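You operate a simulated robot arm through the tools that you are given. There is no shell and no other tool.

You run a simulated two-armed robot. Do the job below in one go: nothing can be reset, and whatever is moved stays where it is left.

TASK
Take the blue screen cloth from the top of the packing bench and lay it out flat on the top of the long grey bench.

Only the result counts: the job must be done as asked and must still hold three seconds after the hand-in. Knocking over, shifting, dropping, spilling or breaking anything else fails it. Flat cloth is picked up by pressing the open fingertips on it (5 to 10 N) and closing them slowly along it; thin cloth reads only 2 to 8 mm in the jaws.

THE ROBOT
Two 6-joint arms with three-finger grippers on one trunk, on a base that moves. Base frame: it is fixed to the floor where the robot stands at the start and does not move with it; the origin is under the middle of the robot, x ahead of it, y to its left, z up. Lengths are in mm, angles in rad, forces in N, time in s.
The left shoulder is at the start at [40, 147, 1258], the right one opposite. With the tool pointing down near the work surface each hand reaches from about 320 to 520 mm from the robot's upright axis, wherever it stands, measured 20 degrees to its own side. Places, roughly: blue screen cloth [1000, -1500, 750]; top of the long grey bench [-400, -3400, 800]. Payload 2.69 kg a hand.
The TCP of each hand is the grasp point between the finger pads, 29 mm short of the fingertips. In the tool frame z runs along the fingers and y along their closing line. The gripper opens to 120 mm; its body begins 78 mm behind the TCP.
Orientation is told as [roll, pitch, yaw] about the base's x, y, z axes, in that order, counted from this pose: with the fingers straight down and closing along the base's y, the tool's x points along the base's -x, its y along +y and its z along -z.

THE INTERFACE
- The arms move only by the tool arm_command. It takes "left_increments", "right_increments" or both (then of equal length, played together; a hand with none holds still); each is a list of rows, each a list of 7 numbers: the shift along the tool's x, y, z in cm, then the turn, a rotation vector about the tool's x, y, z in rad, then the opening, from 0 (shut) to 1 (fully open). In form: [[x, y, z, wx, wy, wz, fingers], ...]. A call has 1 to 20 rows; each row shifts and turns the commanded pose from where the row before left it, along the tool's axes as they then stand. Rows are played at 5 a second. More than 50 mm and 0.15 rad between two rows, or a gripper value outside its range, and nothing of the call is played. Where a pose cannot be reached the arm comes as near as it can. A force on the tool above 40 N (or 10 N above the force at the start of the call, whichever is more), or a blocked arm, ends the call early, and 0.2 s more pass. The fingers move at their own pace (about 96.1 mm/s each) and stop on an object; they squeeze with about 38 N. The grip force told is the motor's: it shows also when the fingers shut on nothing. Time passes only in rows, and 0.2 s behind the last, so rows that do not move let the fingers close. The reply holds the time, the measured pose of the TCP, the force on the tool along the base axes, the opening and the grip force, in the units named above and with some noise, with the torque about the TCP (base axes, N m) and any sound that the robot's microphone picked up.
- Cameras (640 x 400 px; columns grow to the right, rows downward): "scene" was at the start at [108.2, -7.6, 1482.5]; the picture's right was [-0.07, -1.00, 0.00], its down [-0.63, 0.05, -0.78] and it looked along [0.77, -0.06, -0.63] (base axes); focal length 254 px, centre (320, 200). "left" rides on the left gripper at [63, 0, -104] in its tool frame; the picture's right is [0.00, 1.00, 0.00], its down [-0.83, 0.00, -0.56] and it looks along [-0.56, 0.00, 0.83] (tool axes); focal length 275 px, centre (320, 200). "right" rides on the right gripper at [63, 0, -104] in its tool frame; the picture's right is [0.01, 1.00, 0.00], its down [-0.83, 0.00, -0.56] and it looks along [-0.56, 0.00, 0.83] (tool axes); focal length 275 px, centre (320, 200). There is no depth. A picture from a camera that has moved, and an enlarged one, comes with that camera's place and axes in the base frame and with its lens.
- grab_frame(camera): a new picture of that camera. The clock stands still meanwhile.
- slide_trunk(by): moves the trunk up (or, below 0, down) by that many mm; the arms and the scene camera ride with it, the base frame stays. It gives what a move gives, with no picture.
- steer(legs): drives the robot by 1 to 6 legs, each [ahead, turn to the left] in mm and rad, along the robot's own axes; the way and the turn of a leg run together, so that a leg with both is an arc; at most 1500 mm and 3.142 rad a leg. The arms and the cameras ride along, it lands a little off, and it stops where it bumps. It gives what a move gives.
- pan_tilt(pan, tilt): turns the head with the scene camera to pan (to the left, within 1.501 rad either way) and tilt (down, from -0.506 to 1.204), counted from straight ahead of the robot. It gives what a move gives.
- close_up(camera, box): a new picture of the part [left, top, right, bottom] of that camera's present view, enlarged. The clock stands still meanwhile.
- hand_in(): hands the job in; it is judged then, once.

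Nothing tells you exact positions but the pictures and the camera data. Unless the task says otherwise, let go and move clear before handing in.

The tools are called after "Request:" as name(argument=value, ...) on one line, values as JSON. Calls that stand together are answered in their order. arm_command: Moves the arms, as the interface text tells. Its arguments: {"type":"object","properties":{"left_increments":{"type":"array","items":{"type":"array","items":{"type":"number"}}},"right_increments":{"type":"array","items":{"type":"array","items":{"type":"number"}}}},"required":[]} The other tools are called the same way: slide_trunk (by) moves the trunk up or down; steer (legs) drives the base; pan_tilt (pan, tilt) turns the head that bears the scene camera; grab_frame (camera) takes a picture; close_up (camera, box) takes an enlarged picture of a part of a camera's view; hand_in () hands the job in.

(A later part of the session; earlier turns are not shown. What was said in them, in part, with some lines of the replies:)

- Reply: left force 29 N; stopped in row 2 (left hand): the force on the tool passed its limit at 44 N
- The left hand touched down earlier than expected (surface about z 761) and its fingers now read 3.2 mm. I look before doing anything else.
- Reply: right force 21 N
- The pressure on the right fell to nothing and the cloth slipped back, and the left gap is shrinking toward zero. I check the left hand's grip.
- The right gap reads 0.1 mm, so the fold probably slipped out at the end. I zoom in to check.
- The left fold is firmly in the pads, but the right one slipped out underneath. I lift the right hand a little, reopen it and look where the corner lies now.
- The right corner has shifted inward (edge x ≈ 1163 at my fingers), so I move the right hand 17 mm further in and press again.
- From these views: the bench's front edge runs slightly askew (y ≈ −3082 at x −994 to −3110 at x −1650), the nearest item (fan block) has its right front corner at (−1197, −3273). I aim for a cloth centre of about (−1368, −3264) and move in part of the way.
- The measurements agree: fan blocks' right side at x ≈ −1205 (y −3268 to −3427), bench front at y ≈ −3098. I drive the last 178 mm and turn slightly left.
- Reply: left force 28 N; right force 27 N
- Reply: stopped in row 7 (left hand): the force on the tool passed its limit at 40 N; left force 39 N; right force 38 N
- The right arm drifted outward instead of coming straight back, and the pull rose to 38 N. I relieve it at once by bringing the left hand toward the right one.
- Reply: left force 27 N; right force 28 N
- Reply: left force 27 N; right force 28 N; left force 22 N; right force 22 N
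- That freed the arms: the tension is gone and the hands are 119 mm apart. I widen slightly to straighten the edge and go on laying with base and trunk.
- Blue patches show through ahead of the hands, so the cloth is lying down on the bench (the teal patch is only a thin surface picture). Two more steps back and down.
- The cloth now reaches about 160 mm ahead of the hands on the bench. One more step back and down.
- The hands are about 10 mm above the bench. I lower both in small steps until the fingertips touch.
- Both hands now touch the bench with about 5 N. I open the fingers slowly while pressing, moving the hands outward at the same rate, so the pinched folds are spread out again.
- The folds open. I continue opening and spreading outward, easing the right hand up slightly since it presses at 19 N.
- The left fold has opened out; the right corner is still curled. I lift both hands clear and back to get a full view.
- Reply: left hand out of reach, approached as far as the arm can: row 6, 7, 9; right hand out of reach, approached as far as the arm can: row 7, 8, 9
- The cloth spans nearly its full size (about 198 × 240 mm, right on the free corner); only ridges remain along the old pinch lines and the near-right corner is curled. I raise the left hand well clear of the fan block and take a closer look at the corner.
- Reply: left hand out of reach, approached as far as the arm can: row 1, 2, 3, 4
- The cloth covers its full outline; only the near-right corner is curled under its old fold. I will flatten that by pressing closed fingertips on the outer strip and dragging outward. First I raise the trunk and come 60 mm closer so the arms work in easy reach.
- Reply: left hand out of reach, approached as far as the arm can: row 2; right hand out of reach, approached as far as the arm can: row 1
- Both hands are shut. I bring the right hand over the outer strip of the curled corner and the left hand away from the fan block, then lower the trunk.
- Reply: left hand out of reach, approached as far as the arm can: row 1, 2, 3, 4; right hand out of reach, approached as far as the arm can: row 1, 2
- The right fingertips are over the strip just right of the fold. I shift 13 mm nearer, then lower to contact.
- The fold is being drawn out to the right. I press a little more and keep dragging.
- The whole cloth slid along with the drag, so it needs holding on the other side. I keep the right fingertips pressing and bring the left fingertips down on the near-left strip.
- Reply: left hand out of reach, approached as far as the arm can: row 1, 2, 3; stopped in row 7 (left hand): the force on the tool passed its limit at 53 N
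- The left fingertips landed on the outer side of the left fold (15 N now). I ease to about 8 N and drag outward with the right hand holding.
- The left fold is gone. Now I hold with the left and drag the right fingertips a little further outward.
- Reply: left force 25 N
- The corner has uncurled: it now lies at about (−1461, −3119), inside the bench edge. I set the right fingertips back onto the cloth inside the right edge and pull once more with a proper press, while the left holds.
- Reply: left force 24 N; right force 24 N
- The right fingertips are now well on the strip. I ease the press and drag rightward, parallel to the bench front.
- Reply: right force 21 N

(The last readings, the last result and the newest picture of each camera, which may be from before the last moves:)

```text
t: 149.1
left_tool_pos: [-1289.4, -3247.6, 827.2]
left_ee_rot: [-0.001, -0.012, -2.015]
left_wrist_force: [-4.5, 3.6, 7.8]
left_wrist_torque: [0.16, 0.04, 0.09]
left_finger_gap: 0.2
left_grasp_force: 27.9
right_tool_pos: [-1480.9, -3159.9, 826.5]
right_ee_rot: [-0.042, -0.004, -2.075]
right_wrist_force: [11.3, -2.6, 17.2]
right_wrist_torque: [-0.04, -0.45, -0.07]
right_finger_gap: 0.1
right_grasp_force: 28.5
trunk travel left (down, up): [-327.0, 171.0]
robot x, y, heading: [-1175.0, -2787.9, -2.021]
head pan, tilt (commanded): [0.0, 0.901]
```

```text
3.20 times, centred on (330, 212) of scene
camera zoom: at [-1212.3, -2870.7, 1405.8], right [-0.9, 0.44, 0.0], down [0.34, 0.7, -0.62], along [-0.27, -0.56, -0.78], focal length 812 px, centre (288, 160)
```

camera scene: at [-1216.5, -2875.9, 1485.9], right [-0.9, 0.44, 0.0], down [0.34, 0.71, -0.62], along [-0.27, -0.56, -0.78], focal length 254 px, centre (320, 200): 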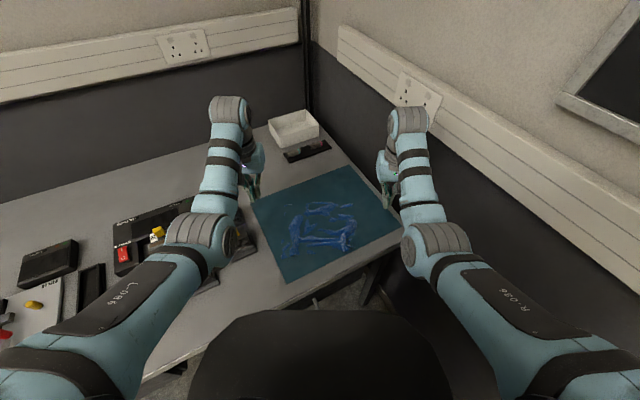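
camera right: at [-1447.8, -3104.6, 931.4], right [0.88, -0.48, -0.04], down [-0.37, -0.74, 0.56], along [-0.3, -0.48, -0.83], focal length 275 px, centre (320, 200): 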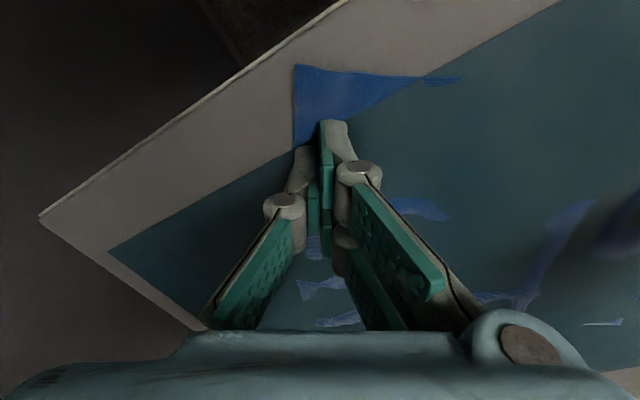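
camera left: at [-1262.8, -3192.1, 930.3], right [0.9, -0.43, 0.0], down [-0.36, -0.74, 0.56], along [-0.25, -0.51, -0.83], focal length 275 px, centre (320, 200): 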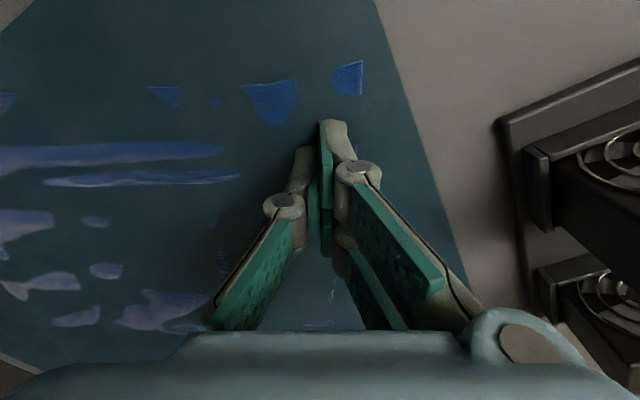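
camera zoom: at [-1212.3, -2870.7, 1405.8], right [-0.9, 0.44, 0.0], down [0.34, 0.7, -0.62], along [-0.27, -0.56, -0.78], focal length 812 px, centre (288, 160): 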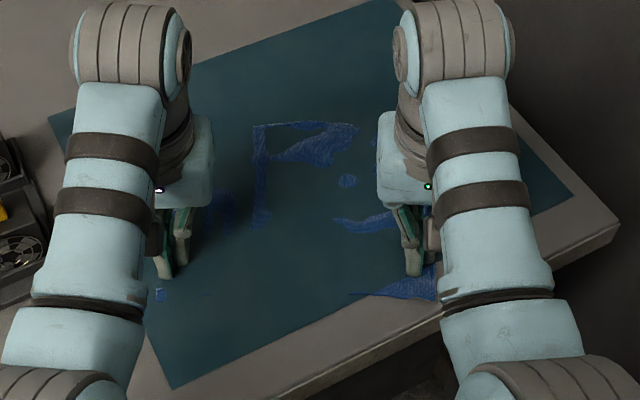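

The near edge is now smooth and the corner lies flat just inside the bench's front edge. I relax the pull by 1 mm and lift both hands straight up to look.

Request:
arm_command(left_increments=[[0, 0, 0, 0, 0, 0, 0], [0, 0, -0.2, 0, 0, 0, 0], [0, 0, -0.8, 0, 0, 0, 0], [0, 0, -2.0, 0, 0, 0, 0], [0, 0, -2.0, 0, 0, 0, 0], [0, 0, 0, 0, 0, 0, 0]], right_increments=[[0, 0.1, 0, 0, 0, 0, 0], [0, 0, -0.2, 0, 0, 0, 0], [0, 0, -0.8, 0, 0, 0, 0], [0, 0, -2.0, 0, 0, 0, 0], [0, 0, -2.0, 0, 0, 0, 0], [0, 0, 0, 0, 0, 0, 0]])

Request:
grab_frame(camera="right")

Request:
grab_frame(camera="left")

Request:
close_up(camera="scene", box=[230, 150, 430, 275])

```text
t: 150.4
left_tool_pos: [-1297.2, -3256.7, 869.1]
left_ee_rot: [0.001, -0.009, -2.015]
left_wrist_force: [-0.7, -0.7, 0.6]
left_wrist_torque: [-0.02, 0.04, -0.02]
left_finger_gap: 0.0
left_grasp_force: 28.5
left hand out of reach, approached as far as the arm can: row 5
right_tool_pos: [-1480.1, -3168.5, 868.0]
right_ee_rot: [-0.042, -0.004, -2.074]
right_wrist_force: [-0.8, 0.0, -0.1]
right_wrist_torque: [0.02, -0.02, 0.02]
right_finger_gap: 0.0
right_grasp_force: 28.5
right hand out of reach, approached as far as the arm can: row 5
trunk travel left (down, up): [-327.0, 171.0]
robot x, y, heading: [-1175.0, -2785.8, -2.021]
head pan, tilt (commanded): [0.0, 0.901]
```

```text
taken
camera right: at [-1447.2, -3116.0, 972.9], right [0.88, -0.48, -0.04], down [-0.38, -0.74, 0.56], along [-0.3, -0.47, -0.83], focal length 275 px, centre (320, 200)
```

right: 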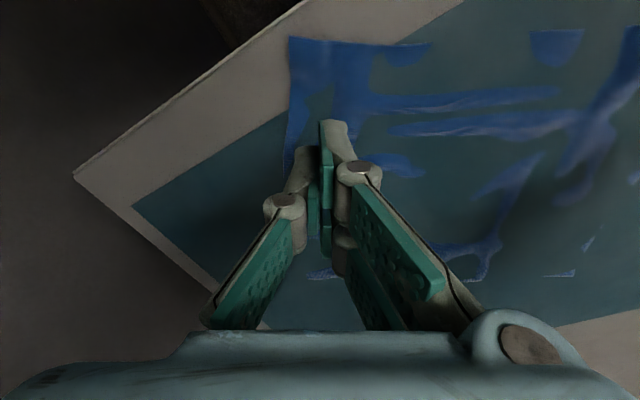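

```text
taken
camera left: at [-1268.7, -3199.2, 971.9], right [0.9, -0.43, 0.0], down [-0.36, -0.74, 0.56], along [-0.24, -0.51, -0.83], focal length 275 px, centre (320, 200)
```

left: 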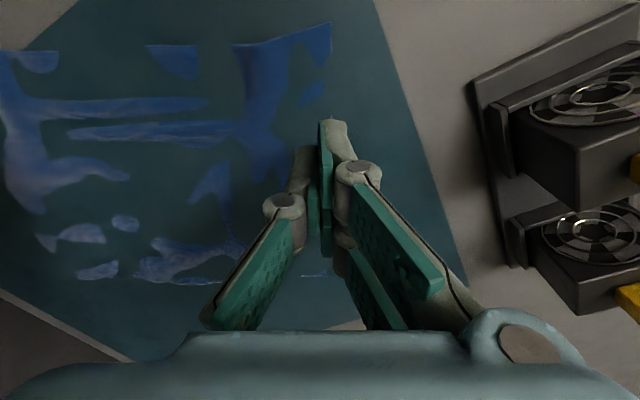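

```text
3.20 times, centred on (330, 212) of scene
camera zoom: at [-1215.7, -2874.0, 1405.5], right [-0.9, 0.44, 0.0], down [0.34, 0.71, -0.62], along [-0.27, -0.56, -0.78], focal length 812 px, centre (288, 160)
```

zoom: 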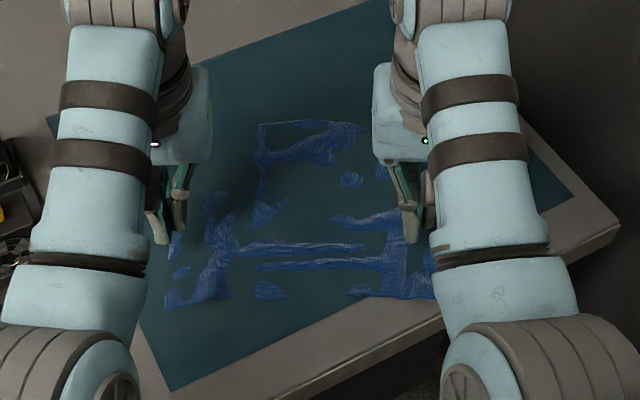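

With the hands lifted, shallow ridges come back along the old pinch lines. I wait a few seconds to see whether they settle by themselves.

Request:
arm_command(left_increments=[[0, 0, 0, 0, 0, 0, 0], [0, 0, 0, 0, 0, 0, 0], [0, 0, 0, 0, 0, 0, 0], [0, 0, 0, 0, 0, 0, 0], [0, 0, 0, 0, 0, 0, 0], [0, 0, 0, 0, 0, 0, 0], [0, 0, 0, 0, 0, 0, 0], [0, 0, 0, 0, 0, 0, 0], [0, 0, 0, 0, 0, 0, 0], [0, 0, 0, 0, 0, 0, 0], [0, 0, 0, 0, 0, 0, 0], [0, 0, 0, 0, 0, 0, 0], [0, 0, 0, 0, 0, 0, 0], [0, 0, 0, 0, 0, 0, 0], [0, 0, 0, 0, 0, 0, 0], [0, 0, 0, 0, 0, 0, 0], [0, 0, 0, 0, 0, 0, 0], [0, 0, 0, 0, 0, 0, 0]])

Request:
grab_frame(camera="left")

Request:
close_up(camera="scene", box=[230, 150, 430, 275])

```text
t: 154.2
left_tool_pos: [-1296.8, -3255.6, 869.1]
left_ee_rot: [0.0, -0.01, -2.017]
left_wrist_force: [0.1, -0.4, 0.2]
left_wrist_torque: [0.01, -0.02, 0.0]
left_finger_gap: 0.0
left_grasp_force: 28.4
right_tool_pos: [-1481.0, -3169.5, 868.7]
right_ee_rot: [-0.043, -0.004, -2.074]
right_wrist_force: [-0.7, -1.1, 0.3]
right_wrist_torque: [0.01, -0.02, 0.01]
right_finger_gap: 0.0
right_grasp_force: 28.1
trunk travel left (down, up): [-327.0, 171.0]
robot x, y, heading: [-1176.1, -2785.7, -2.023]
head pan, tilt (commanded): [0.0, 0.901]
```

```text
taken
camera left: at [-1268.6, -3199.1, 971.7], right [0.9, -0.43, 0.0], down [-0.36, -0.74, 0.56], along [-0.24, -0.51, -0.83], focal length 275 px, centre (320, 200)
```

left: 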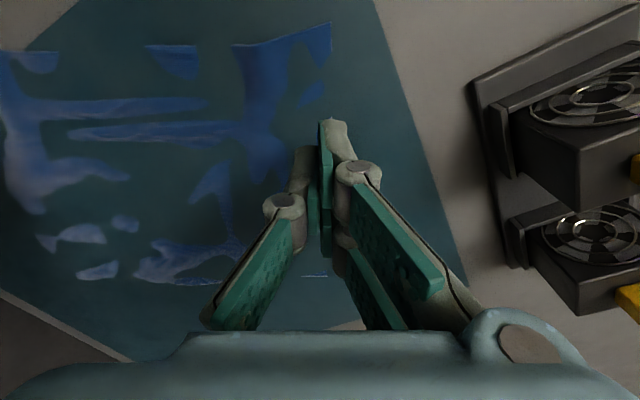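

```text
3.20 times, centred on (330, 212) of scene
camera zoom: at [-1215.5, -2874.0, 1405.5], right [-0.9, 0.44, 0.0], down [0.34, 0.71, -0.62], along [-0.27, -0.56, -0.78], focal length 812 px, centre (288, 160)
```

zoom: 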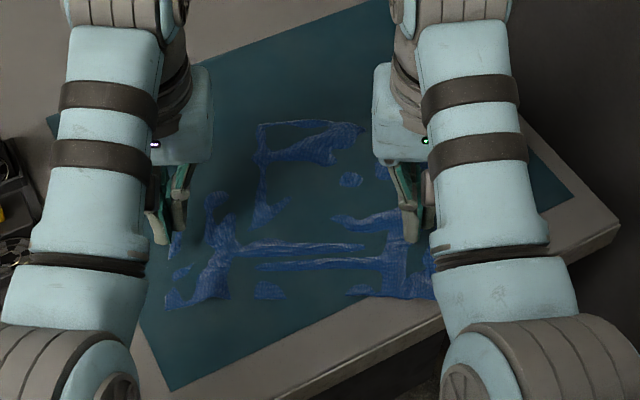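

The ridges stay. The pull snapped back because I released it under about 11 N of tension, so I will stretch again with both hands but relax to near zero before lifting. I raise the trunk for an easier arm pose and set the fingertips nearer to the two near corners.

Request:
slide_trunk(by=60)

Request:
arm_command(left_increments=[[1.0, -0.6, 0, 0, 0, 0, 0], [1.0, -0.6, 0, 0, 0, 0, 0], [0.94, -0.54, 0, 0, 0, 0, 0], [0, 0, 2.0, 0, 0, 0, 0], [0, 0, 2.0, 0, 0, 0, 0], [0, 0, 2.0, 0, 0, 0, 0], [0, 0, 2.0, 0, 0, 0, 0], [0, 0, 0, 0, 0, 0, 0]], right_increments=[[1.0, 0.14, 0, 0, 0, 0, 0], [1.0, 0.14, 0, 0, 0, 0, 0], [0.97, 0.14, 0, 0, 0, 0, 0], [0, 0, 2.0, 0, 0, 0, 0], [0, 0, 2.0, 0, 0, 0, 0], [0, 0, 2.0, 0, 0, 0, 0], [0, 0, 2.0, 0, 0, 0, 0], [0, 0, 0, 0, 0, 0, 0]])

Request:
grab_frame(camera="right")

Request:
grab_frame(camera="left")

```text
t: 155.2
left_tool_pos: [-1296.9, -3256.1, 928.7]
left_ee_rot: [0.0, -0.007, -2.014]
left_wrist_force: [0.5, -0.4, -0.1]
left_wrist_torque: [0.0, -0.02, 0.01]
left_finger_gap: 0.0
left_grasp_force: 28.8
right_tool_pos: [-1481.1, -3169.3, 928.2]
right_ee_rot: [-0.044, -0.003, -2.072]
right_wrist_force: [0.4, -0.2, 0.6]
right_wrist_torque: [0.0, 0.01, -0.01]
right_finger_gap: 0.0
right_grasp_force: 29.3
trunk travel left (down, up): [-387.0, 111.0]
robot x, y, heading: [-1178.3, -2785.5, -2.026]
head pan, tilt (commanded): [0.0, 0.901]
```

```text
t: 157.1
left_tool_pos: [-1299.6, -3243.6, 843.2]
left_ee_rot: [0.022, -0.03, -2.002]
left_wrist_force: [0.1, 0.2, -1.1]
left_wrist_torque: [-0.01, 0.01, 0.0]
left_finger_gap: 0.0
left_grasp_force: 28.4
left hand out of reach, approached as far as the arm can: row 1, 2, 3
right_tool_pos: [-1465.4, -3153.7, 835.2]
right_ee_rot: [-0.041, -0.003, -2.075]
right_wrist_force: [0.0, -0.2, 0.0]
right_wrist_torque: [0.03, 0.0, -0.03]
right_finger_gap: 0.0
right_grasp_force: 28.2
right hand out of reach, approached as far as the arm can: row 1, 2, 3
trunk travel left (down, up): [-387.0, 111.0]
robot x, y, heading: [-1177.1, -2783.5, -2.028]
head pan, tilt (commanded): [0.0, 0.901]
```

```text
taken
camera right: at [-1432.0, -3100.0, 939.7], right [0.88, -0.48, -0.04], down [-0.38, -0.74, 0.56], along [-0.3, -0.47, -0.83], focal length 275 px, centre (320, 200)
```

right: 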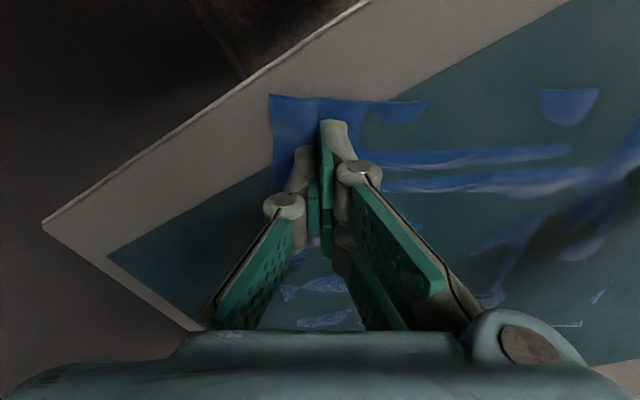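

```text
taken
camera left: at [-1272.6, -3183.4, 945.3], right [0.91, -0.42, 0.02], down [-0.35, -0.73, 0.58], along [-0.23, -0.53, -0.81], focal length 275 px, centre (320, 200)
```

left: 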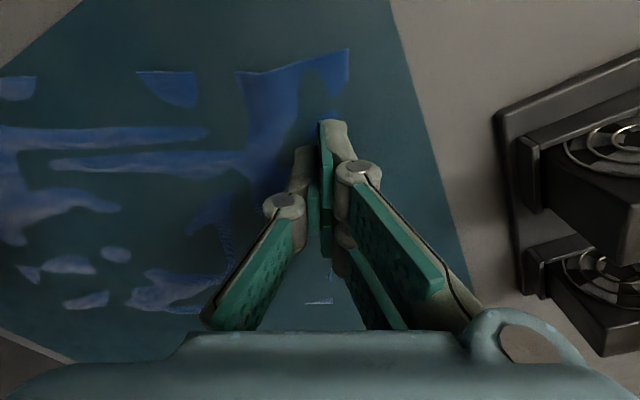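

The arms cannot come further inward here, so I put the commands back in range and let the base move back 25 mm instead.

Request:
arm_command(left_increments=[[-1.0, 0, -0.5, 0, 0, 0, 0], [-1.2, 0, 0, 0, 0, 0, 0], [0, 0, 0, 0, 0, 0, 0]], right_increments=[[-0.5, 0, -0.5, 0, 0, 0, 0], [-0.5, 0, 0, 0, 0, 0, 0], [0, 0, 0, 0, 0, 0, 0]])

Request:
steer(legs=[[-28, 0]])

Request:
grab_frame(camera="right")

Request:
grab_frame(camera="left")

```text
t: 157.8
left_tool_pos: [-1318.5, -3246.6, 843.5]
left_ee_rot: [-0.001, -0.009, -2.018]
left_wrist_force: [-0.6, 0.3, 0.0]
left_wrist_torque: [-0.01, 0.03, 0.02]
left_finger_gap: 0.0
left_grasp_force: 28.3
right_tool_pos: [-1470.5, -3162.8, 842.3]
right_ee_rot: [-0.043, -0.005, -2.073]
right_wrist_force: [0.4, 0.0, 1.0]
right_wrist_torque: [-0.01, 0.01, 0.02]
right_finger_gap: 0.1
right_grasp_force: 28.9
trunk travel left (down, up): [-387.0, 111.0]
robot x, y, heading: [-1175.5, -2788.4, -2.019]
head pan, tilt (commanded): [0.0, 0.901]
```

```text
t: 158.7
left_tool_pos: [-1307.1, -3226.2, 839.6]
left_ee_rot: [0.001, -0.004, -2.015]
left_wrist_force: [-0.3, -1.2, -0.5]
left_wrist_torque: [0.05, -0.02, 0.01]
left_finger_gap: 0.0
left_grasp_force: 28.6
right_tool_pos: [-1460.7, -3141.7, 839.8]
right_ee_rot: [-0.043, 0.003, -2.074]
right_wrist_force: [-0.7, -0.6, -0.4]
right_wrist_torque: [0.07, -0.04, 0.01]
right_finger_gap: 0.0
right_grasp_force: 28.9
trunk travel left (down, up): [-387.0, 111.0]
robot x, y, heading: [-1165.8, -2764.6, -2.018]
head pan, tilt (commanded): [0.0, 0.901]
```

```text
taken
camera right: at [-1427.3, -3089.1, 943.9], right [0.88, -0.48, -0.04], down [-0.38, -0.74, 0.55], along [-0.3, -0.47, -0.83], focal length 275 px, centre (320, 200)
```

right: 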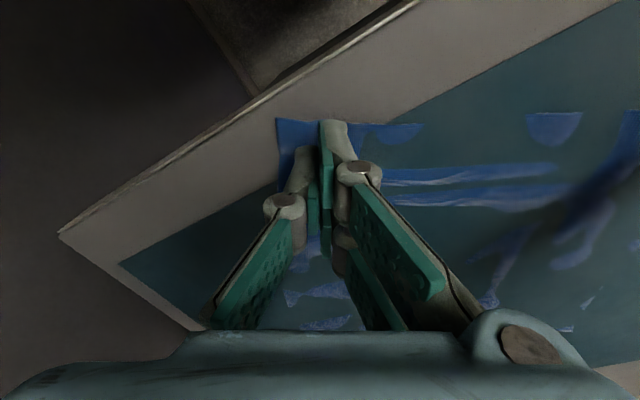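

```text
taken
camera left: at [-1278.7, -3170.4, 943.2], right [0.9, -0.43, 0.0], down [-0.36, -0.75, 0.56], along [-0.24, -0.5, -0.83], focal length 275 px, centre (320, 200)
```

left: 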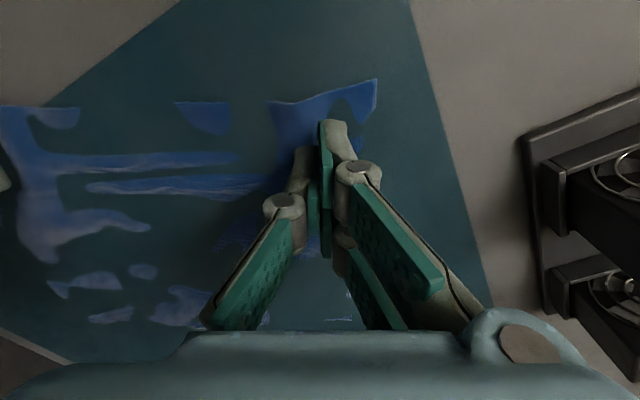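

Request:
arm_command(left_increments=[[0, 0.6, 0, 0, 0, 0, 0], [0, 0.6, 0.3, 0, 0, 0, 0], [0, 0, 0.4, 0, 0, 0, 0], [0, 0, 0.3, 0, 0, 0, 0], [0, 0, 0, 0, 0, 0, 0]], right_increments=[[0, 0, 0, 0, 0, 0, 0], [0, 0, 0.3, 0, 0, 0, 0], [0, 0, 0.4, 0, 0, 0, 0], [0, 0, 0.3, 0, 0, 0, 0], [0, 0, 0, 0, 0, 0, 0]])

Request:
arm_command(left_increments=[[0, 0, 0.15, 0, 0, 0, 0], [0, 0, 0.1, 0, 0, 0, 0], [0, 0, 0, 0, 0, 0, 0]], right_increments=[[0, 0, 0.15, 0, 0, 0, 0], [0, 0, 0.1, 0, 0, 0, 0], [0, 0, 0, 0, 0, 0, 0]])

```text
t: 159.9
left_tool_pos: [-1294.1, -3228.1, 832.5]
left_ee_rot: [0.003, -0.007, -2.016]
left_wrist_force: [-0.5, -0.2, -1.1]
left_wrist_torque: [0.01, 0.0, 0.0]
left_finger_gap: 0.3
left_grasp_force: 28.5
right_tool_pos: [-1459.2, -3138.9, 832.0]
right_ee_rot: [-0.043, -0.004, -2.072]
right_wrist_force: [-1.1, -0.1, 0.4]
right_wrist_torque: [-0.01, 0.0, -0.02]
right_finger_gap: 0.0
right_grasp_force: 28.6
trunk travel left (down, up): [-387.0, 111.0]
robot x, y, heading: [-1162.1, -2762.8, -2.024]
head pan, tilt (commanded): [0.0, 0.901]
```

```text
t: 160.7
left_tool_pos: [-1294.5, -3228.2, 830.8]
left_ee_rot: [0.001, -0.009, -2.015]
left_wrist_force: [0.5, 0.6, -0.8]
left_wrist_torque: [-0.02, 0.02, -0.04]
left_finger_gap: 0.2
left_grasp_force: 28.7
right_tool_pos: [-1459.1, -3137.1, 828.4]
right_ee_rot: [-0.044, -0.003, -2.074]
right_wrist_force: [0.8, 0.5, 0.0]
right_wrist_torque: [0.0, 0.01, -0.03]
right_finger_gap: 0.2
right_grasp_force: 28.4
trunk travel left (down, up): [-387.0, 111.0]
robot x, y, heading: [-1165.4, -2760.0, -2.021]
head pan, tilt (commanded): [0.0, 0.901]
```

Request:
arm_command(left_increments=[[0, 0, 0.15, 0, 0, 0, 0], [0, 0, 0.1, 0, 0, 0, 0], [0, 0, 0, 0, 0, 0, 0]], right_increments=[[0, 0, 0.1, 0, 0, 0, 0], [0, 0, 0.0, 0, 0, 0, 0], [0, 0, 0, 0, 0, 0, 0]])

Request:
arm_command(left_increments=[[0, 0, 0.1, 0, 0, 0, 0], [0, 0, 0, 0, 0, 0, 0]], right_increments=[[0, 0, 0.1, 0, 0, 0, 0], [0, 0, 0, 0, 0, 0, 0]])

```text
t: 161.5
left_tool_pos: [-1293.7, -3227.6, 826.7]
left_ee_rot: [0.003, -0.009, -2.016]
left_wrist_force: [-0.3, -0.2, 3.9]
left_wrist_torque: [0.03, -0.05, -0.03]
left_finger_gap: 0.0
left_grasp_force: 28.6
right_tool_pos: [-1459.5, -3136.7, 829.0]
right_ee_rot: [-0.043, -0.004, -2.075]
right_wrist_force: [-0.1, 0.1, 0.6]
right_wrist_torque: [-0.02, 0.0, -0.02]
right_finger_gap: 0.0
right_grasp_force: 28.2
trunk travel left (down, up): [-387.0, 111.0]
robot x, y, heading: [-1163.9, -2760.4, -2.021]
head pan, tilt (commanded): [0.0, 0.901]
```

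```text
t: 162.1
left_tool_pos: [-1293.3, -3226.9, 826.6]
left_ee_rot: [0.001, -0.011, -2.015]
left_wrist_force: [0.4, -1.8, 12.6]
left_wrist_torque: [0.16, -0.21, -0.04]
left_finger_gap: 0.0
left_grasp_force: 28.1
right_tool_pos: [-1457.9, -3136.4, 828.8]
right_ee_rot: [-0.044, -0.005, -2.073]
right_wrist_force: [0.2, 1.4, 0.9]
right_wrist_torque: [-0.02, -0.01, -0.01]
right_finger_gap: 0.0
right_grasp_force: 28.3
trunk travel left (down, up): [-387.0, 111.0]
robot x, y, heading: [-1162.6, -2761.6, -2.024]
head pan, tilt (commanded): [0.0, 0.901]
```

Request:
arm_command(left_increments=[[0, 0, -0.02, 0, 0, 0, 0], [0, 0, 0, 0, 0, 0, 0], [0, 0, 0, 0, 0, 0, 0]], right_increments=[[0, 0, 0.1, 0, 0, 0, 0], [0, 0, 0.06, 0, 0, 0, 0], [0, 0, 0, 0, 0, 0, 0]])

```text
t: 162.9
left_tool_pos: [-1294.3, -3227.7, 826.0]
left_ee_rot: [0.001, -0.013, -2.015]
left_wrist_force: [-0.6, -3.0, 14.8]
left_wrist_torque: [0.11, -0.18, -0.03]
left_finger_gap: 0.0
left_grasp_force: 28.8
right_tool_pos: [-1457.4, -3136.3, 827.0]
right_ee_rot: [-0.042, -0.007, -2.072]
right_wrist_force: [-0.2, -0.5, 7.1]
right_wrist_torque: [-0.04, -0.06, -0.03]
right_finger_gap: 0.0
right_grasp_force: 28.5
trunk travel left (down, up): [-387.0, 111.0]
robot x, y, heading: [-1164.8, -2762.1, -2.022]
head pan, tilt (commanded): [0.0, 0.901]
```

Both hands press well. I pull outward in small steps, mostly with the left, watching the sideways force.

Request:
arm_command(left_increments=[[0, 0.3, 0, 0, 0, 0, 0], [0, 0.3, 0, 0, 0, 0, 0], [0, 0, 0, 0, 0, 0, 0]], right_increments=[[-0.05, -0.2, 0, 0, 0, 0, 0], [-0.05, -0.2, 0, 0, 0, 0, 0], [0, 0, 0, 0, 0, 0, 0]])

Request:
close_up(camera="scene", box=[230, 150, 430, 275])

```text
t: 163.7
left_tool_pos: [-1287.9, -3228.8, 826.4]
left_ee_rot: [0.0, -0.011, -2.016]
left_wrist_force: [-3.8, 2.3, 10.5]
left_wrist_torque: [0.2, -0.04, 0.06]
left_finger_gap: 0.0
left_grasp_force: 28.8
right_tool_pos: [-1462.5, -3134.7, 827.5]
right_ee_rot: [-0.041, -0.006, -2.073]
right_wrist_force: [2.4, -0.1, 6.0]
right_wrist_torque: [0.01, -0.11, 0.01]
right_finger_gap: 0.0
right_grasp_force: 28.6
trunk travel left (down, up): [-387.0, 111.0]
robot x, y, heading: [-1164.0, -2764.6, -2.03]
head pan, tilt (commanded): [0.0, 0.901]
```

```text
3.20 times, centred on (330, 212) of scene
camera zoom: at [-1202.7, -2846.0, 1465.9], right [-0.9, 0.44, 0.0], down [0.34, 0.7, -0.62], along [-0.27, -0.56, -0.78], focal length 812 px, centre (288, 160)
```

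zoom: 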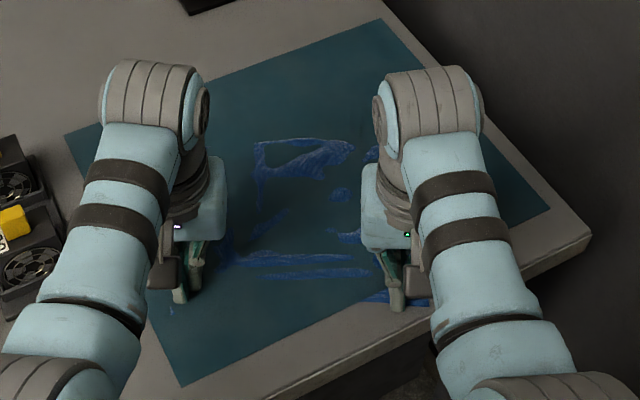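

Request:
arm_command(left_increments=[[0, 0.2, 0, 0, 0, 0, 0], [0, 0.2, 0, 0, 0, 0, 0], [0, 0, 0, 0, 0, 0, 0]], right_increments=[[-0.02, -0.1, 0.02, 0, 0, 0, 0], [-0.02, -0.1, 0, 0, 0, 0, 0], [0, 0, 0, 0, 0, 0, 0]])

Request:
close_up(camera="scene", box=[230, 150, 430, 275])

```text
t: 164.5
left_tool_pos: [-1284.1, -3232.1, 826.5]
left_ee_rot: [0.002, -0.01, -2.014]
left_wrist_force: [-4.3, 2.1, 5.9]
left_wrist_torque: [0.1, 0.06, 0.04]
left_finger_gap: 0.2
left_grasp_force: 28.6
right_tool_pos: [-1465.7, -3135.1, 826.2]
right_ee_rot: [-0.045, -0.006, -2.075]
right_wrist_force: [3.5, -1.9, 7.1]
right_wrist_torque: [-0.04, -0.14, 0.0]
right_finger_gap: 0.0
right_grasp_force: 28.7
trunk travel left (down, up): [-387.0, 111.0]
robot x, y, heading: [-1164.2, -2762.5, -2.018]
head pan, tilt (commanded): [0.0, 0.901]
```

```text
3.20 times, centred on (330, 212) of scene
camera zoom: at [-1202.4, -2847.1, 1465.9], right [-0.9, 0.44, 0.0], down [0.34, 0.7, -0.62], along [-0.27, -0.56, -0.78], focal length 812 px, centre (288, 160)
```

zoom: 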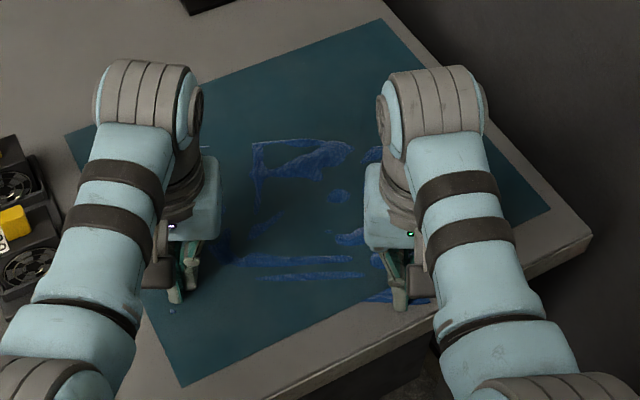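

The near edge is nearly straight now at 4–5 N pull. I relax it slightly and lift both hands very gently.

Request:
arm_command(left_increments=[[0, -0.1, 0, 0, 0, 0, 0], [0, -0.05, -0.05, 0, 0, 0, 0], [0, 0, -0.05, 0, 0, 0, 0], [0, 0, -0.1, 0, 0, 0, 0], [0, 0, -0.2, 0, 0, 0, 0], [0, 0, -0.5, 0, 0, 0, 0], [0, 0, -1.0, 0, 0, 0, 0], [0, 0, -1.5, 0, 0, 0, 0], [0, 0, 0, 0, 0, 0, 0]], right_increments=[[0, 0.05, 0, 0, 0, 0, 0], [0, 0.05, -0.05, 0, 0, 0, 0], [0, 0, -0.05, 0, 0, 0, 0], [0, 0, -0.1, 0, 0, 0, 0], [0, 0, -0.2, 0, 0, 0, 0], [0, 0, -0.5, 0, 0, 0, 0], [0, 0, -1.0, 0, 0, 0, 0], [0, 0, -1.5, 0, 0, 0, 0], [0, 0, 0, 0, 0, 0, 0]])

Request:
close_up(camera="scene", box=[230, 150, 430, 275])

Request:
grab_frame(camera="left")

Request:
grab_frame(camera="right")

```text
t: 166.5
left_tool_pos: [-1286.3, -3231.9, 860.2]
left_ee_rot: [0.002, -0.009, -2.016]
left_wrist_force: [0.3, -0.1, 0.9]
left_wrist_torque: [0.03, -0.02, 0.03]
left_finger_gap: 0.0
left_grasp_force: 28.3
right_tool_pos: [-1464.1, -3136.0, 859.5]
right_ee_rot: [-0.044, -0.003, -2.073]
right_wrist_force: [-0.3, 0.0, 0.7]
right_wrist_torque: [0.0, -0.06, 0.02]
right_finger_gap: 0.0
right_grasp_force: 28.4
trunk travel left (down, up): [-387.0, 111.0]
robot x, y, heading: [-1164.3, -2766.5, -2.027]
head pan, tilt (commanded): [0.0, 0.901]
```

```text
3.20 times, centred on (330, 212) of scene
camera zoom: at [-1203.5, -2849.0, 1465.7], right [-0.9, 0.44, 0.0], down [0.34, 0.7, -0.62], along [-0.27, -0.56, -0.78], focal length 812 px, centre (288, 160)
```

zoom: 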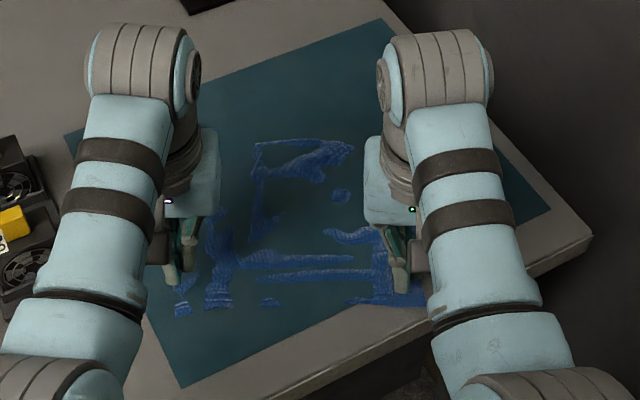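

```text
taken
camera left: at [-1258.2, -3174.6, 964.2], right [0.9, -0.43, 0.0], down [-0.36, -0.74, 0.56], along [-0.24, -0.51, -0.83], focal length 275 px, centre (320, 200)
```

left: 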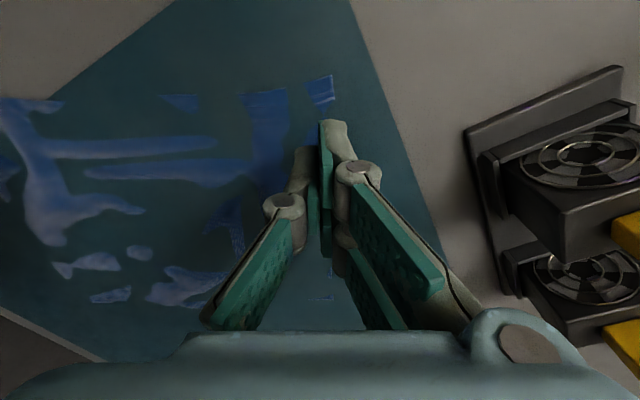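

```text
taken
camera right: at [-1429.8, -3083.6, 964.2], right [0.88, -0.48, -0.04], down [-0.38, -0.74, 0.56], along [-0.3, -0.47, -0.83], focal length 275 px, centre (320, 200)
```

right: 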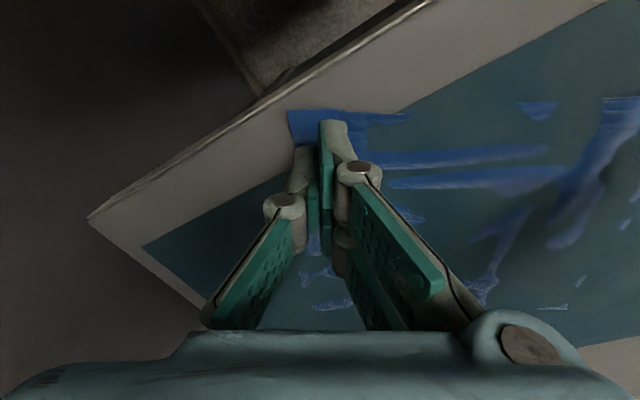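

Much flatter now (near edge about 230 of 240 mm). I do one more stretch with a firmer press, and this time I'll ease the pull back to about zero before lifting.

Request:
arm_command(left_increments=[[0, 0, 1.5, 0, 0, 0, 0], [0, 0, 1.0, 0, 0, 0, 0], [0, 0, 0.5, 0, 0, 0, 0], [0, 0, 0.2, 0, 0, 0, 0], [0, 0, 0.1, 0, 0, 0, 0], [0, 0, 0, 0, 0, 0, 0]], right_increments=[[0, 0, 1.5, 0, 0, 0, 0], [0, 0, 1.0, 0, 0, 0, 0], [0, 0, 0.5, 0, 0, 0, 0], [0, 0, 0.2, 0, 0, 0, 0], [0, 0, 0.1, 0, 0, 0, 0], [0, 0, 0, 0, 0, 0, 0]])

```text
t: 167.9
left_tool_pos: [-1286.8, -3231.4, 826.7]
left_ee_rot: [0.001, -0.009, -2.014]
left_wrist_force: [-0.7, 0.4, 0.4]
left_wrist_torque: [0.0, -0.04, 0.02]
left_finger_gap: 0.0
left_grasp_force: 28.7
right_tool_pos: [-1464.2, -3135.8, 827.5]
right_ee_rot: [-0.045, -0.003, -2.075]
right_wrist_force: [0.6, -0.2, 0.8]
right_wrist_torque: [0.0, -0.02, 0.0]
right_finger_gap: 0.0
right_grasp_force: 29.4
trunk travel left (down, up): [-387.0, 111.0]
robot x, y, heading: [-1163.0, -2759.8, -2.025]
head pan, tilt (commanded): [0.0, 0.901]
```

Request:
arm_command(left_increments=[[0, 0, 0.1, 0, 0, 0, 0], [0, 0, 0.06, 0, 0, 0, 0], [0, 0, 0, 0, 0, 0, 0]], right_increments=[[0, 0, 0.1, 0, 0, 0, 0], [0, 0, 0.06, 0, 0, 0, 0], [0, 0, 0, 0, 0, 0, 0]])

```text
t: 168.7
left_tool_pos: [-1286.0, -3231.2, 826.3]
left_ee_rot: [-0.001, -0.012, -2.015]
left_wrist_force: [-1.1, -1.7, 6.9]
left_wrist_torque: [0.04, -0.06, 0.01]
left_finger_gap: 0.1
left_grasp_force: 28.6
right_tool_pos: [-1464.4, -3135.9, 826.7]
right_ee_rot: [-0.043, -0.007, -2.072]
right_wrist_force: [0.5, -1.1, 14.5]
right_wrist_torque: [0.02, -0.09, 0.0]
right_finger_gap: 0.0
right_grasp_force: 28.5
trunk travel left (down, up): [-387.0, 111.0]
robot x, y, heading: [-1164.8, -2762.6, -2.02]
head pan, tilt (commanded): [0.0, 0.901]
```

Request:
arm_command(left_increments=[[0, 0, 0.05, 0, 0, 0, 0], [0, 0.2, 0, 0, 0, 0, 0], [0, 0.2, 0, 0, 0, 0, 0], [0, 0.2, 0, 0, 0, 0, 0], [0, 0, 0, 0, 0, 0, 0]], right_increments=[[0, 0, 0, 0, 0, 0, 0], [-0.05, -0.15, 0, 0, 0, 0, 0], [-0.05, -0.15, 0, 0, 0, 0, 0], [-0.05, -0.15, 0, 0, 0, 0, 0], [0, 0, 0, 0, 0, 0, 0]])

Request:
close_up(camera="scene", box=[230, 150, 430, 275])

```text
t: 169.9
left_tool_pos: [-1280.0, -3231.1, 827.4]
left_ee_rot: [0.001, -0.014, -2.017]
left_wrist_force: [-4.0, 2.7, 11.8]
left_wrist_torque: [0.21, -0.02, 0.07]
left_finger_gap: 0.1
left_grasp_force: 28.4
right_tool_pos: [-1468.9, -3134.0, 826.8]
right_ee_rot: [-0.041, -0.006, -2.074]
right_wrist_force: [5.4, -1.8, 16.2]
right_wrist_torque: [0.02, -0.27, -0.01]
right_finger_gap: 0.0
right_grasp_force: 27.8
trunk travel left (down, up): [-387.0, 111.0]
robot x, y, heading: [-1164.4, -2762.6, -2.025]
head pan, tilt (commanded): [0.0, 0.901]
```

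```text
3.20 times, centred on (330, 212) of scene
camera zoom: at [-1201.0, -2844.7, 1466.1], right [-0.9, 0.44, 0.0], down [0.34, 0.7, -0.62], along [-0.27, -0.56, -0.78], focal length 812 px, centre (288, 160)
```

zoom: 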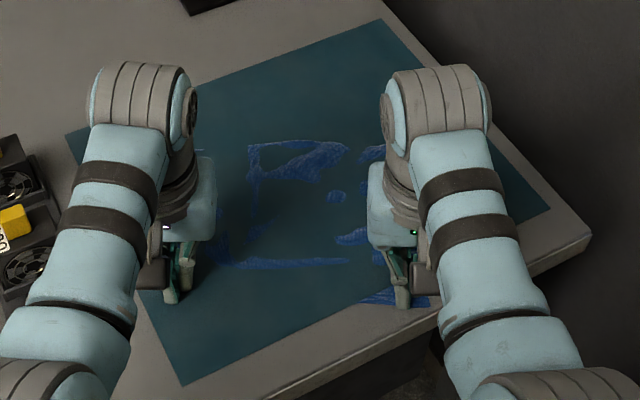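

Request:
arm_command(left_increments=[[0, 0.2, 0.02, 0, 0, 0, 0], [0, 0.2, 0, 0, 0, 0, 0], [0, 0, 0, 0, 0, 0, 0]], right_increments=[[-0.05, -0.1, 0, 0, 0, 0, 0], [-0.05, -0.1, 0, 0, 0, 0, 0], [0, 0, 0, 0, 0, 0, 0]])

Request:
close_up(camera="scene", box=[230, 150, 430, 275])

Request:
grab_frame(camera="right")

```text
t: 170.7
left_tool_pos: [-1276.8, -3233.9, 826.4]
left_ee_rot: [0.0, -0.013, -2.015]
left_wrist_force: [-8.5, 4.3, 14.1]
left_wrist_torque: [0.25, 0.06, 0.13]
left_finger_gap: 0.3
left_grasp_force: 28.6
right_tool_pos: [-1470.5, -3134.5, 827.3]
right_ee_rot: [-0.042, -0.007, -2.073]
right_wrist_force: [9.0, -4.0, 15.5]
right_wrist_torque: [-0.01, -0.39, -0.06]
right_finger_gap: 0.0
right_grasp_force: 28.3
trunk travel left (down, up): [-387.0, 111.0]
robot x, y, heading: [-1164.2, -2763.7, -2.021]
head pan, tilt (commanded): [0.0, 0.901]
```

```text
3.20 times, centred on (330, 212) of scene
camera zoom: at [-1201.5, -2844.6, 1466.1], right [-0.9, 0.44, 0.0], down [0.34, 0.7, -0.62], along [-0.27, -0.56, -0.78], focal length 812 px, centre (288, 160)
```

zoom: 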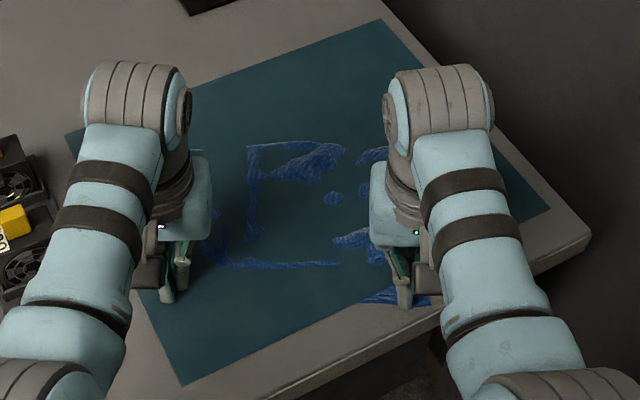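

```text
taken
camera right: at [-1436.3, -3079.9, 931.4], right [0.88, -0.48, -0.04], down [-0.38, -0.74, 0.56], along [-0.3, -0.48, -0.83], focal length 275 px, centre (320, 200)
```

right: 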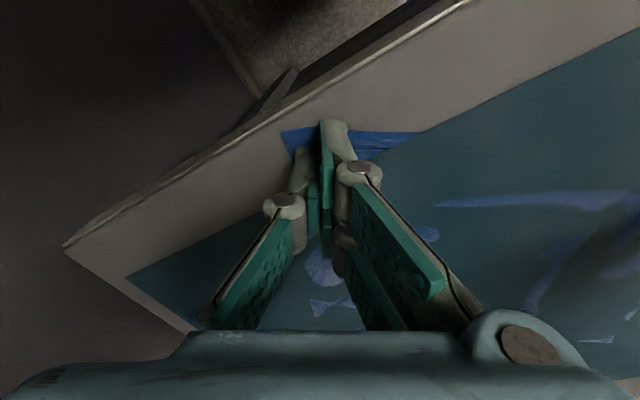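

The near half is stretched flat at about 9 N. Now I ease the pull back until it is nearly zero.

Request:
arm_command(left_increments=[[0, -0.08, 0, 0, 0, 0, 0], [0, -0.08, 0, 0, 0, 0, 0], [0, 0, 0, 0, 0, 0, 0]], right_increments=[[0, 0.08, 0, 0, 0, 0, 0], [0, 0.08, 0, 0, 0, 0, 0], [0, 0, 0, 0, 0, 0, 0]])

```text
t: 171.5
left_tool_pos: [-1278.5, -3233.5, 828.1]
left_ee_rot: [0.002, -0.015, -2.016]
left_wrist_force: [-2.8, -1.2, 15.7]
left_wrist_torque: [0.13, -0.05, 0.05]
left_finger_gap: 0.1
left_grasp_force: 28.1
right_tool_pos: [-1469.3, -3134.0, 828.4]
right_ee_rot: [-0.043, -0.007, -2.075]
right_wrist_force: [3.0, 0.6, 19.3]
right_wrist_torque: [0.09, -0.21, 0.0]
right_finger_gap: 0.0
right_grasp_force: 28.3
trunk travel left (down, up): [-387.0, 111.0]
robot x, y, heading: [-1163.7, -2762.4, -2.023]
head pan, tilt (commanded): [0.0, 0.901]
```

Request:
arm_command(left_increments=[[0, -0.04, 0, 0, 0, 0, 0], [0, 0, 0, 0, 0, 0, 0], [0, 0, 0, 0, 0, 0, 0], [0, 0, 0, 0, 0, 0, 0], [0, 0, 0, 0, 0, 0, 0], [0, 0, 0, 0, 0, 0, 0], [0, 0, 0, 0, 0, 0, 0], [0, 0, 0, 0, 0, 0, 0]], right_increments=[[0, 0.04, 0, 0, 0, 0, 0], [0, 0, -0.04, 0, 0, 0, 0], [0, 0, -0.04, 0, 0, 0, 0], [0, 0, -0.04, 0, 0, 0, 0], [0, 0, -0.1, 0, 0, 0, 0], [0, 0, -0.3, 0, 0, 0, 0], [0, 0, -1.0, 0, 0, 0, 0], [0, 0, -1.0, 0, 0, 0, 0]])

Request:
close_up(camera="scene", box=[230, 150, 430, 275])

Request:
grab_frame(camera="right")

```text
t: 173.3
left_tool_pos: [-1278.6, -3233.9, 827.4]
left_ee_rot: [0.002, -0.014, -2.016]
left_wrist_force: [5.1, -2.6, 30.7]
left_wrist_torque: [0.22, -0.35, -0.08]
left_finger_gap: 0.1
left_grasp_force: 28.6
right_tool_pos: [-1466.4, -3134.0, 852.5]
right_ee_rot: [-0.043, -0.006, -2.073]
right_wrist_force: [0.6, 1.3, -0.2]
right_wrist_torque: [0.0, -0.02, -0.01]
right_finger_gap: 0.0
right_grasp_force: 28.6
trunk travel left (down, up): [-387.0, 111.0]
robot x, y, heading: [-1159.7, -2759.9, -2.023]
head pan, tilt (commanded): [0.0, 0.901]
```

```text
3.20 times, centred on (330, 212) of scene
camera zoom: at [-1201.1, -2844.8, 1466.1], right [-0.9, 0.44, 0.0], down [0.34, 0.7, -0.62], along [-0.27, -0.56, -0.78], focal length 812 px, centre (288, 160)
```

zoom: 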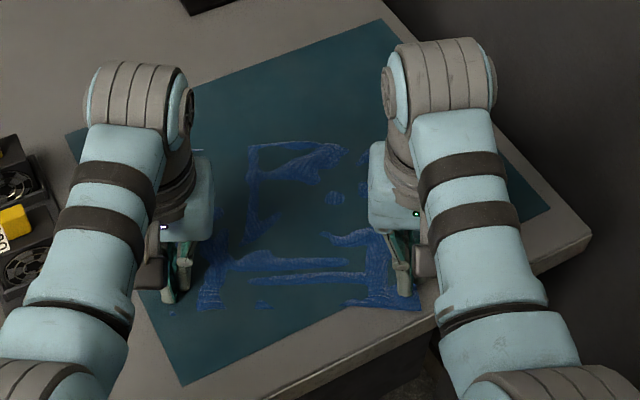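

```text
taken
camera right: at [-1433.1, -3081.1, 956.6], right [0.88, -0.48, -0.04], down [-0.37, -0.74, 0.56], along [-0.3, -0.48, -0.83], focal length 275 px, centre (320, 200)
```

right: 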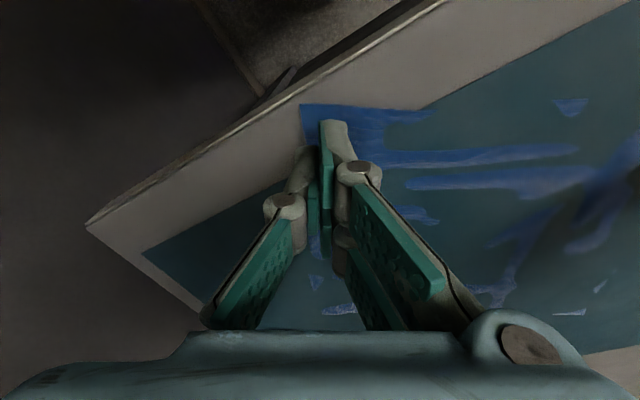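

Some shallow ridges return as soon as the pull ends, but the outline stays at about 230 mm along the near edge. I lift the left hand gently too and then back away to judge the heights from a low angle.

Request:
arm_command(left_increments=[[0, 0, -0.06, 0, 0, 0, 0], [0, 0, -0.06, 0, 0, 0, 0], [0, 0, -0.06, 0, 0, 0, 0], [0, 0, -0.1, 0, 0, 0, 0], [0, 0, -0.3, 0, 0, 0, 0], [0, 0, -1.0, 0, 0, 0, 0], [0, 0, -2.0, 0, 0, 0, 0], [0, 0, -2.0, 0, 0, 0, 0]], right_increments=[[0, 0, 0, 0, 0, 0, 0], [0, 0, 0, 0, 0, 0, 0], [0, 0, 0, 0, 0, 0, 0], [0, 0, 0, 0, 0, 0, 0], [0, 0, 0, 0, 0, 0, 0], [0, 0, -1.0, 0, 0, 0, 0], [0, 0, -1.0, 0, 0, 0, 0], [0, 0, -1.0, 0, 0, 0, 0]])

Request:
slide_trunk(by=80)

Request:
steer(legs=[[-330, 0]])

Request:
grab_frame(camera="scene")

```text
t: 175.1
left_tool_pos: [-1279.4, -3234.7, 882.6]
left_ee_rot: [0.002, -0.007, -2.015]
left_wrist_force: [-0.1, 1.3, -0.2]
left_wrist_torque: [-0.01, -0.01, 0.01]
left_finger_gap: 0.0
left_grasp_force: 28.5
right_tool_pos: [-1468.6, -3138.4, 880.7]
right_ee_rot: [-0.041, -0.003, -2.071]
right_wrist_force: [0.4, 0.3, -0.1]
right_wrist_torque: [-0.01, 0.0, 0.03]
right_finger_gap: 0.1
right_grasp_force: 28.4
trunk travel left (down, up): [-387.0, 111.0]
robot x, y, heading: [-1164.3, -2761.8, -2.022]
head pan, tilt (commanded): [0.0, 0.901]
```

```text
t: 176.2
left_tool_pos: [-1279.4, -3235.9, 962.4]
left_ee_rot: [0.001, -0.01, -2.016]
left_wrist_force: [0.0, -0.1, 0.4]
left_wrist_torque: [-0.01, 0.0, -0.06]
left_finger_gap: 0.2
left_grasp_force: 28.6
right_tool_pos: [-1467.2, -3137.4, 961.2]
right_ee_rot: [-0.043, -0.004, -2.073]
right_wrist_force: [0.3, -0.1, 0.4]
right_wrist_torque: [-0.03, -0.03, 0.01]
right_finger_gap: 0.0
right_grasp_force: 29.0
trunk travel left (down, up): [-467.0, 31.0]
robot x, y, heading: [-1166.7, -2761.4, -2.019]
head pan, tilt (commanded): [0.0, 0.901]
```

```text
t: 178.4
left_tool_pos: [-1138.9, -2941.7, 961.5]
left_ee_rot: [0.001, -0.008, -2.026]
left_wrist_force: [-0.9, -0.8, -0.9]
left_wrist_torque: [0.01, -0.03, 0.0]
left_finger_gap: 0.2
left_grasp_force: 28.6
right_tool_pos: [-1326.9, -2842.2, 959.9]
right_ee_rot: [-0.043, 0.0, -2.081]
right_wrist_force: [-0.3, -0.4, -0.1]
right_wrist_torque: [0.07, 0.03, 0.01]
right_finger_gap: 0.1
right_grasp_force: 28.7
trunk travel left (down, up): [-467.0, 31.0]
robot x, y, heading: [-1018.2, -2463.3, -2.031]
head pan, tilt (commanded): [0.0, 0.901]
```

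```text
taken
camera scene: at [-1061.2, -2557.3, 1546.4], right [-0.9, 0.44, 0.0], down [0.35, 0.7, -0.62], along [-0.28, -0.55, -0.79], focal length 254 px, centre (320, 200)
```

scene: 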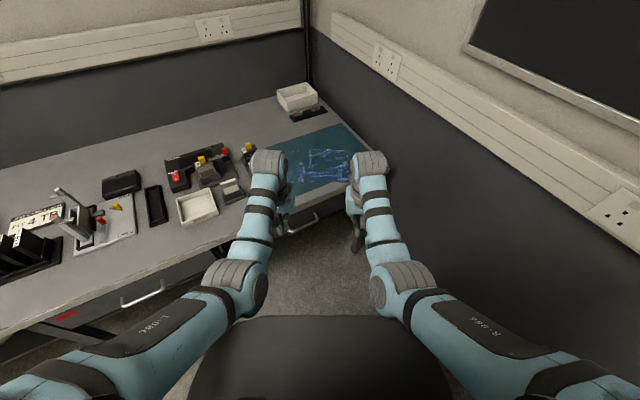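

I lower the trunk to look across the bench at a shallow angle; the hands stay well in front of the bench.

Request:
slide_trunk(by=-380)

Request:
pan_tilt(pan=0, tilt=0.42)

Request:
grab_frame(camera="scene")

Request:
close_up(camera="scene", box=[240, 150, 400, 250])

```text
t: 182.1
left_tool_pos: [-1138.7, -2939.5, 582.1]
left_ee_rot: [0.002, -0.009, -2.025]
left_wrist_force: [-0.3, 0.3, 0.2]
left_wrist_torque: [0.0, 0.0, -0.01]
left_finger_gap: 0.0
left_grasp_force: 28.2
right_tool_pos: [-1326.2, -2840.2, 581.4]
right_ee_rot: [-0.043, -0.004, -2.083]
right_wrist_force: [0.8, -0.1, 0.0]
right_wrist_torque: [0.0, 0.0, 0.0]
right_finger_gap: 0.0
right_grasp_force: 28.7
trunk travel left (down, up): [-87.0, 411.0]
robot x, y, heading: [-1020.0, -2465.2, -2.026]
head pan, tilt (commanded): [0.0, 0.901]
```

```text
t: 183.0
left_tool_pos: [-1139.0, -2940.1, 581.0]
left_ee_rot: [0.001, -0.009, -2.024]
left_wrist_force: [-0.1, -0.4, 0.2]
left_wrist_torque: [-0.01, -0.01, -0.03]
left_finger_gap: 0.0
left_grasp_force: 28.6
right_tool_pos: [-1325.5, -2839.8, 579.7]
right_ee_rot: [-0.044, -0.003, -2.083]
right_wrist_force: [0.1, 0.2, 0.6]
right_wrist_torque: [-0.02, 0.01, 0.01]
right_finger_gap: 0.0
right_grasp_force: 28.2
trunk travel left (down, up): [-87.0, 411.0]
robot x, y, heading: [-1018.7, -2465.3, -2.031]
head pan, tilt (commanded): [0.0, 0.421]
```

```text
taken
camera scene: at [-1067.1, -2569.1, 1206.5], right [-0.9, 0.44, 0.0], down [0.18, 0.37, -0.91], along [-0.41, -0.82, -0.41], focal length 254 px, centre (320, 200)
```

scene: 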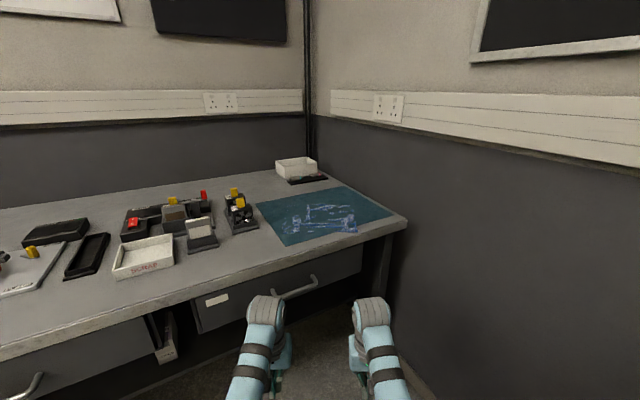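

```text
4.00 times, centred on (320, 200) of scene
camera zoom: at [-1067.1, -2569.1, 1206.5], right [-0.9, 0.44, 0.0], down [0.18, 0.37, -0.91], along [-0.41, -0.82, -0.41], focal length 1016 px, centre (320, 200)
```

zoom: 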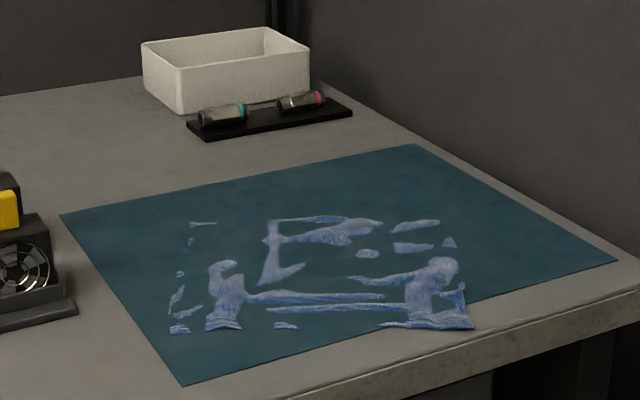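

From this low angle the cloth is clearly spread out: corners near (−1257, −3209), (−1466, −3113), (−1547, −3288), (−1338, −3386), i.e. about 230 × 194 mm. I zoom in to estimate the remaining ridge heights.

Request:
close_up(camera="scene", box=[330, 200, 380, 231])

Request:
close_up(camera="scene", box=[275, 200, 345, 244])

```text
12.80 times, centred on (355, 216) of scene
camera zoom: at [-1067.1, -2569.1, 1206.5], right [-0.9, 0.44, 0.0], down [0.18, 0.37, -0.91], along [-0.41, -0.82, -0.41], focal length 3250 px, centre (-128, 2)
```

zoom: 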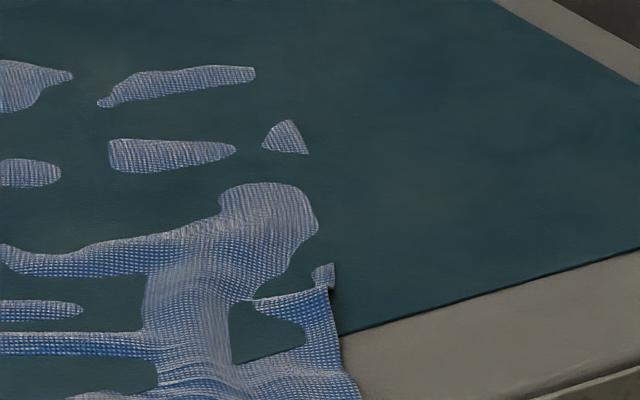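

```text
9.09 times, centred on (310, 222) of scene
camera zoom: at [-1067.1, -2569.1, 1206.5], right [-0.9, 0.44, 0.0], down [0.18, 0.37, -0.91], along [-0.41, -0.82, -0.41], focal length 2308 px, centre (411, 0)
```

zoom: 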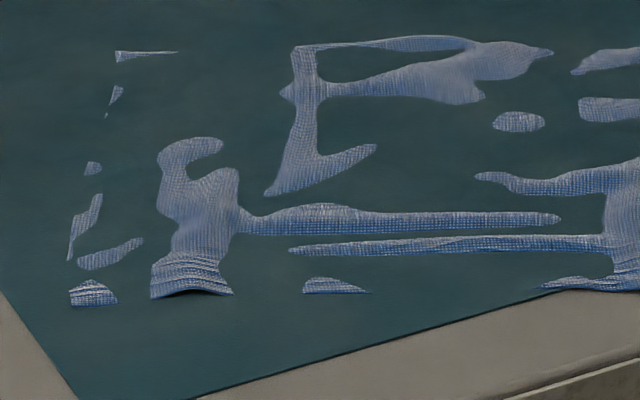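

The remaining ridges rise only about 3–5 mm, the cloth lies open on the grey bench top with all four corners inside its edges, and both hands are empty and well clear. Nothing else was moved, so I hand the job in.

Request:
hand_in()

```text
The job is handed in.
```

The blue screen cloth is now spread on top of the long grey bench, at the end nearest the side wall, and I have handed the job in. The grader has not reported a result yet.

- **Position:** from the last pictures I estimate it covers about 230 × 194 mm, close to its full size of roughly 236 × 197 mm. All four corners are on the bench top. The tightest is the near-right corner, about 10 mm in from the front edge.
- **Flatness:** I stretched it several times, but shallow ridges came back each time I let go. In the last low-angle view I judged them to be only about 3–5 mm high.
- **Teal patch:** this was the only clear space large enough, so the cloth lies mostly over the thin teal patch there. The patch hides the flattest parts of the cloth in the pictures, so I could not see every part of it.
- **Other objects:** I saw nothing else moved or touched on the long bench. I last checked the packing bench as I left it, and nothing had shifted there then.

Both hands are empty and clear of the bench.
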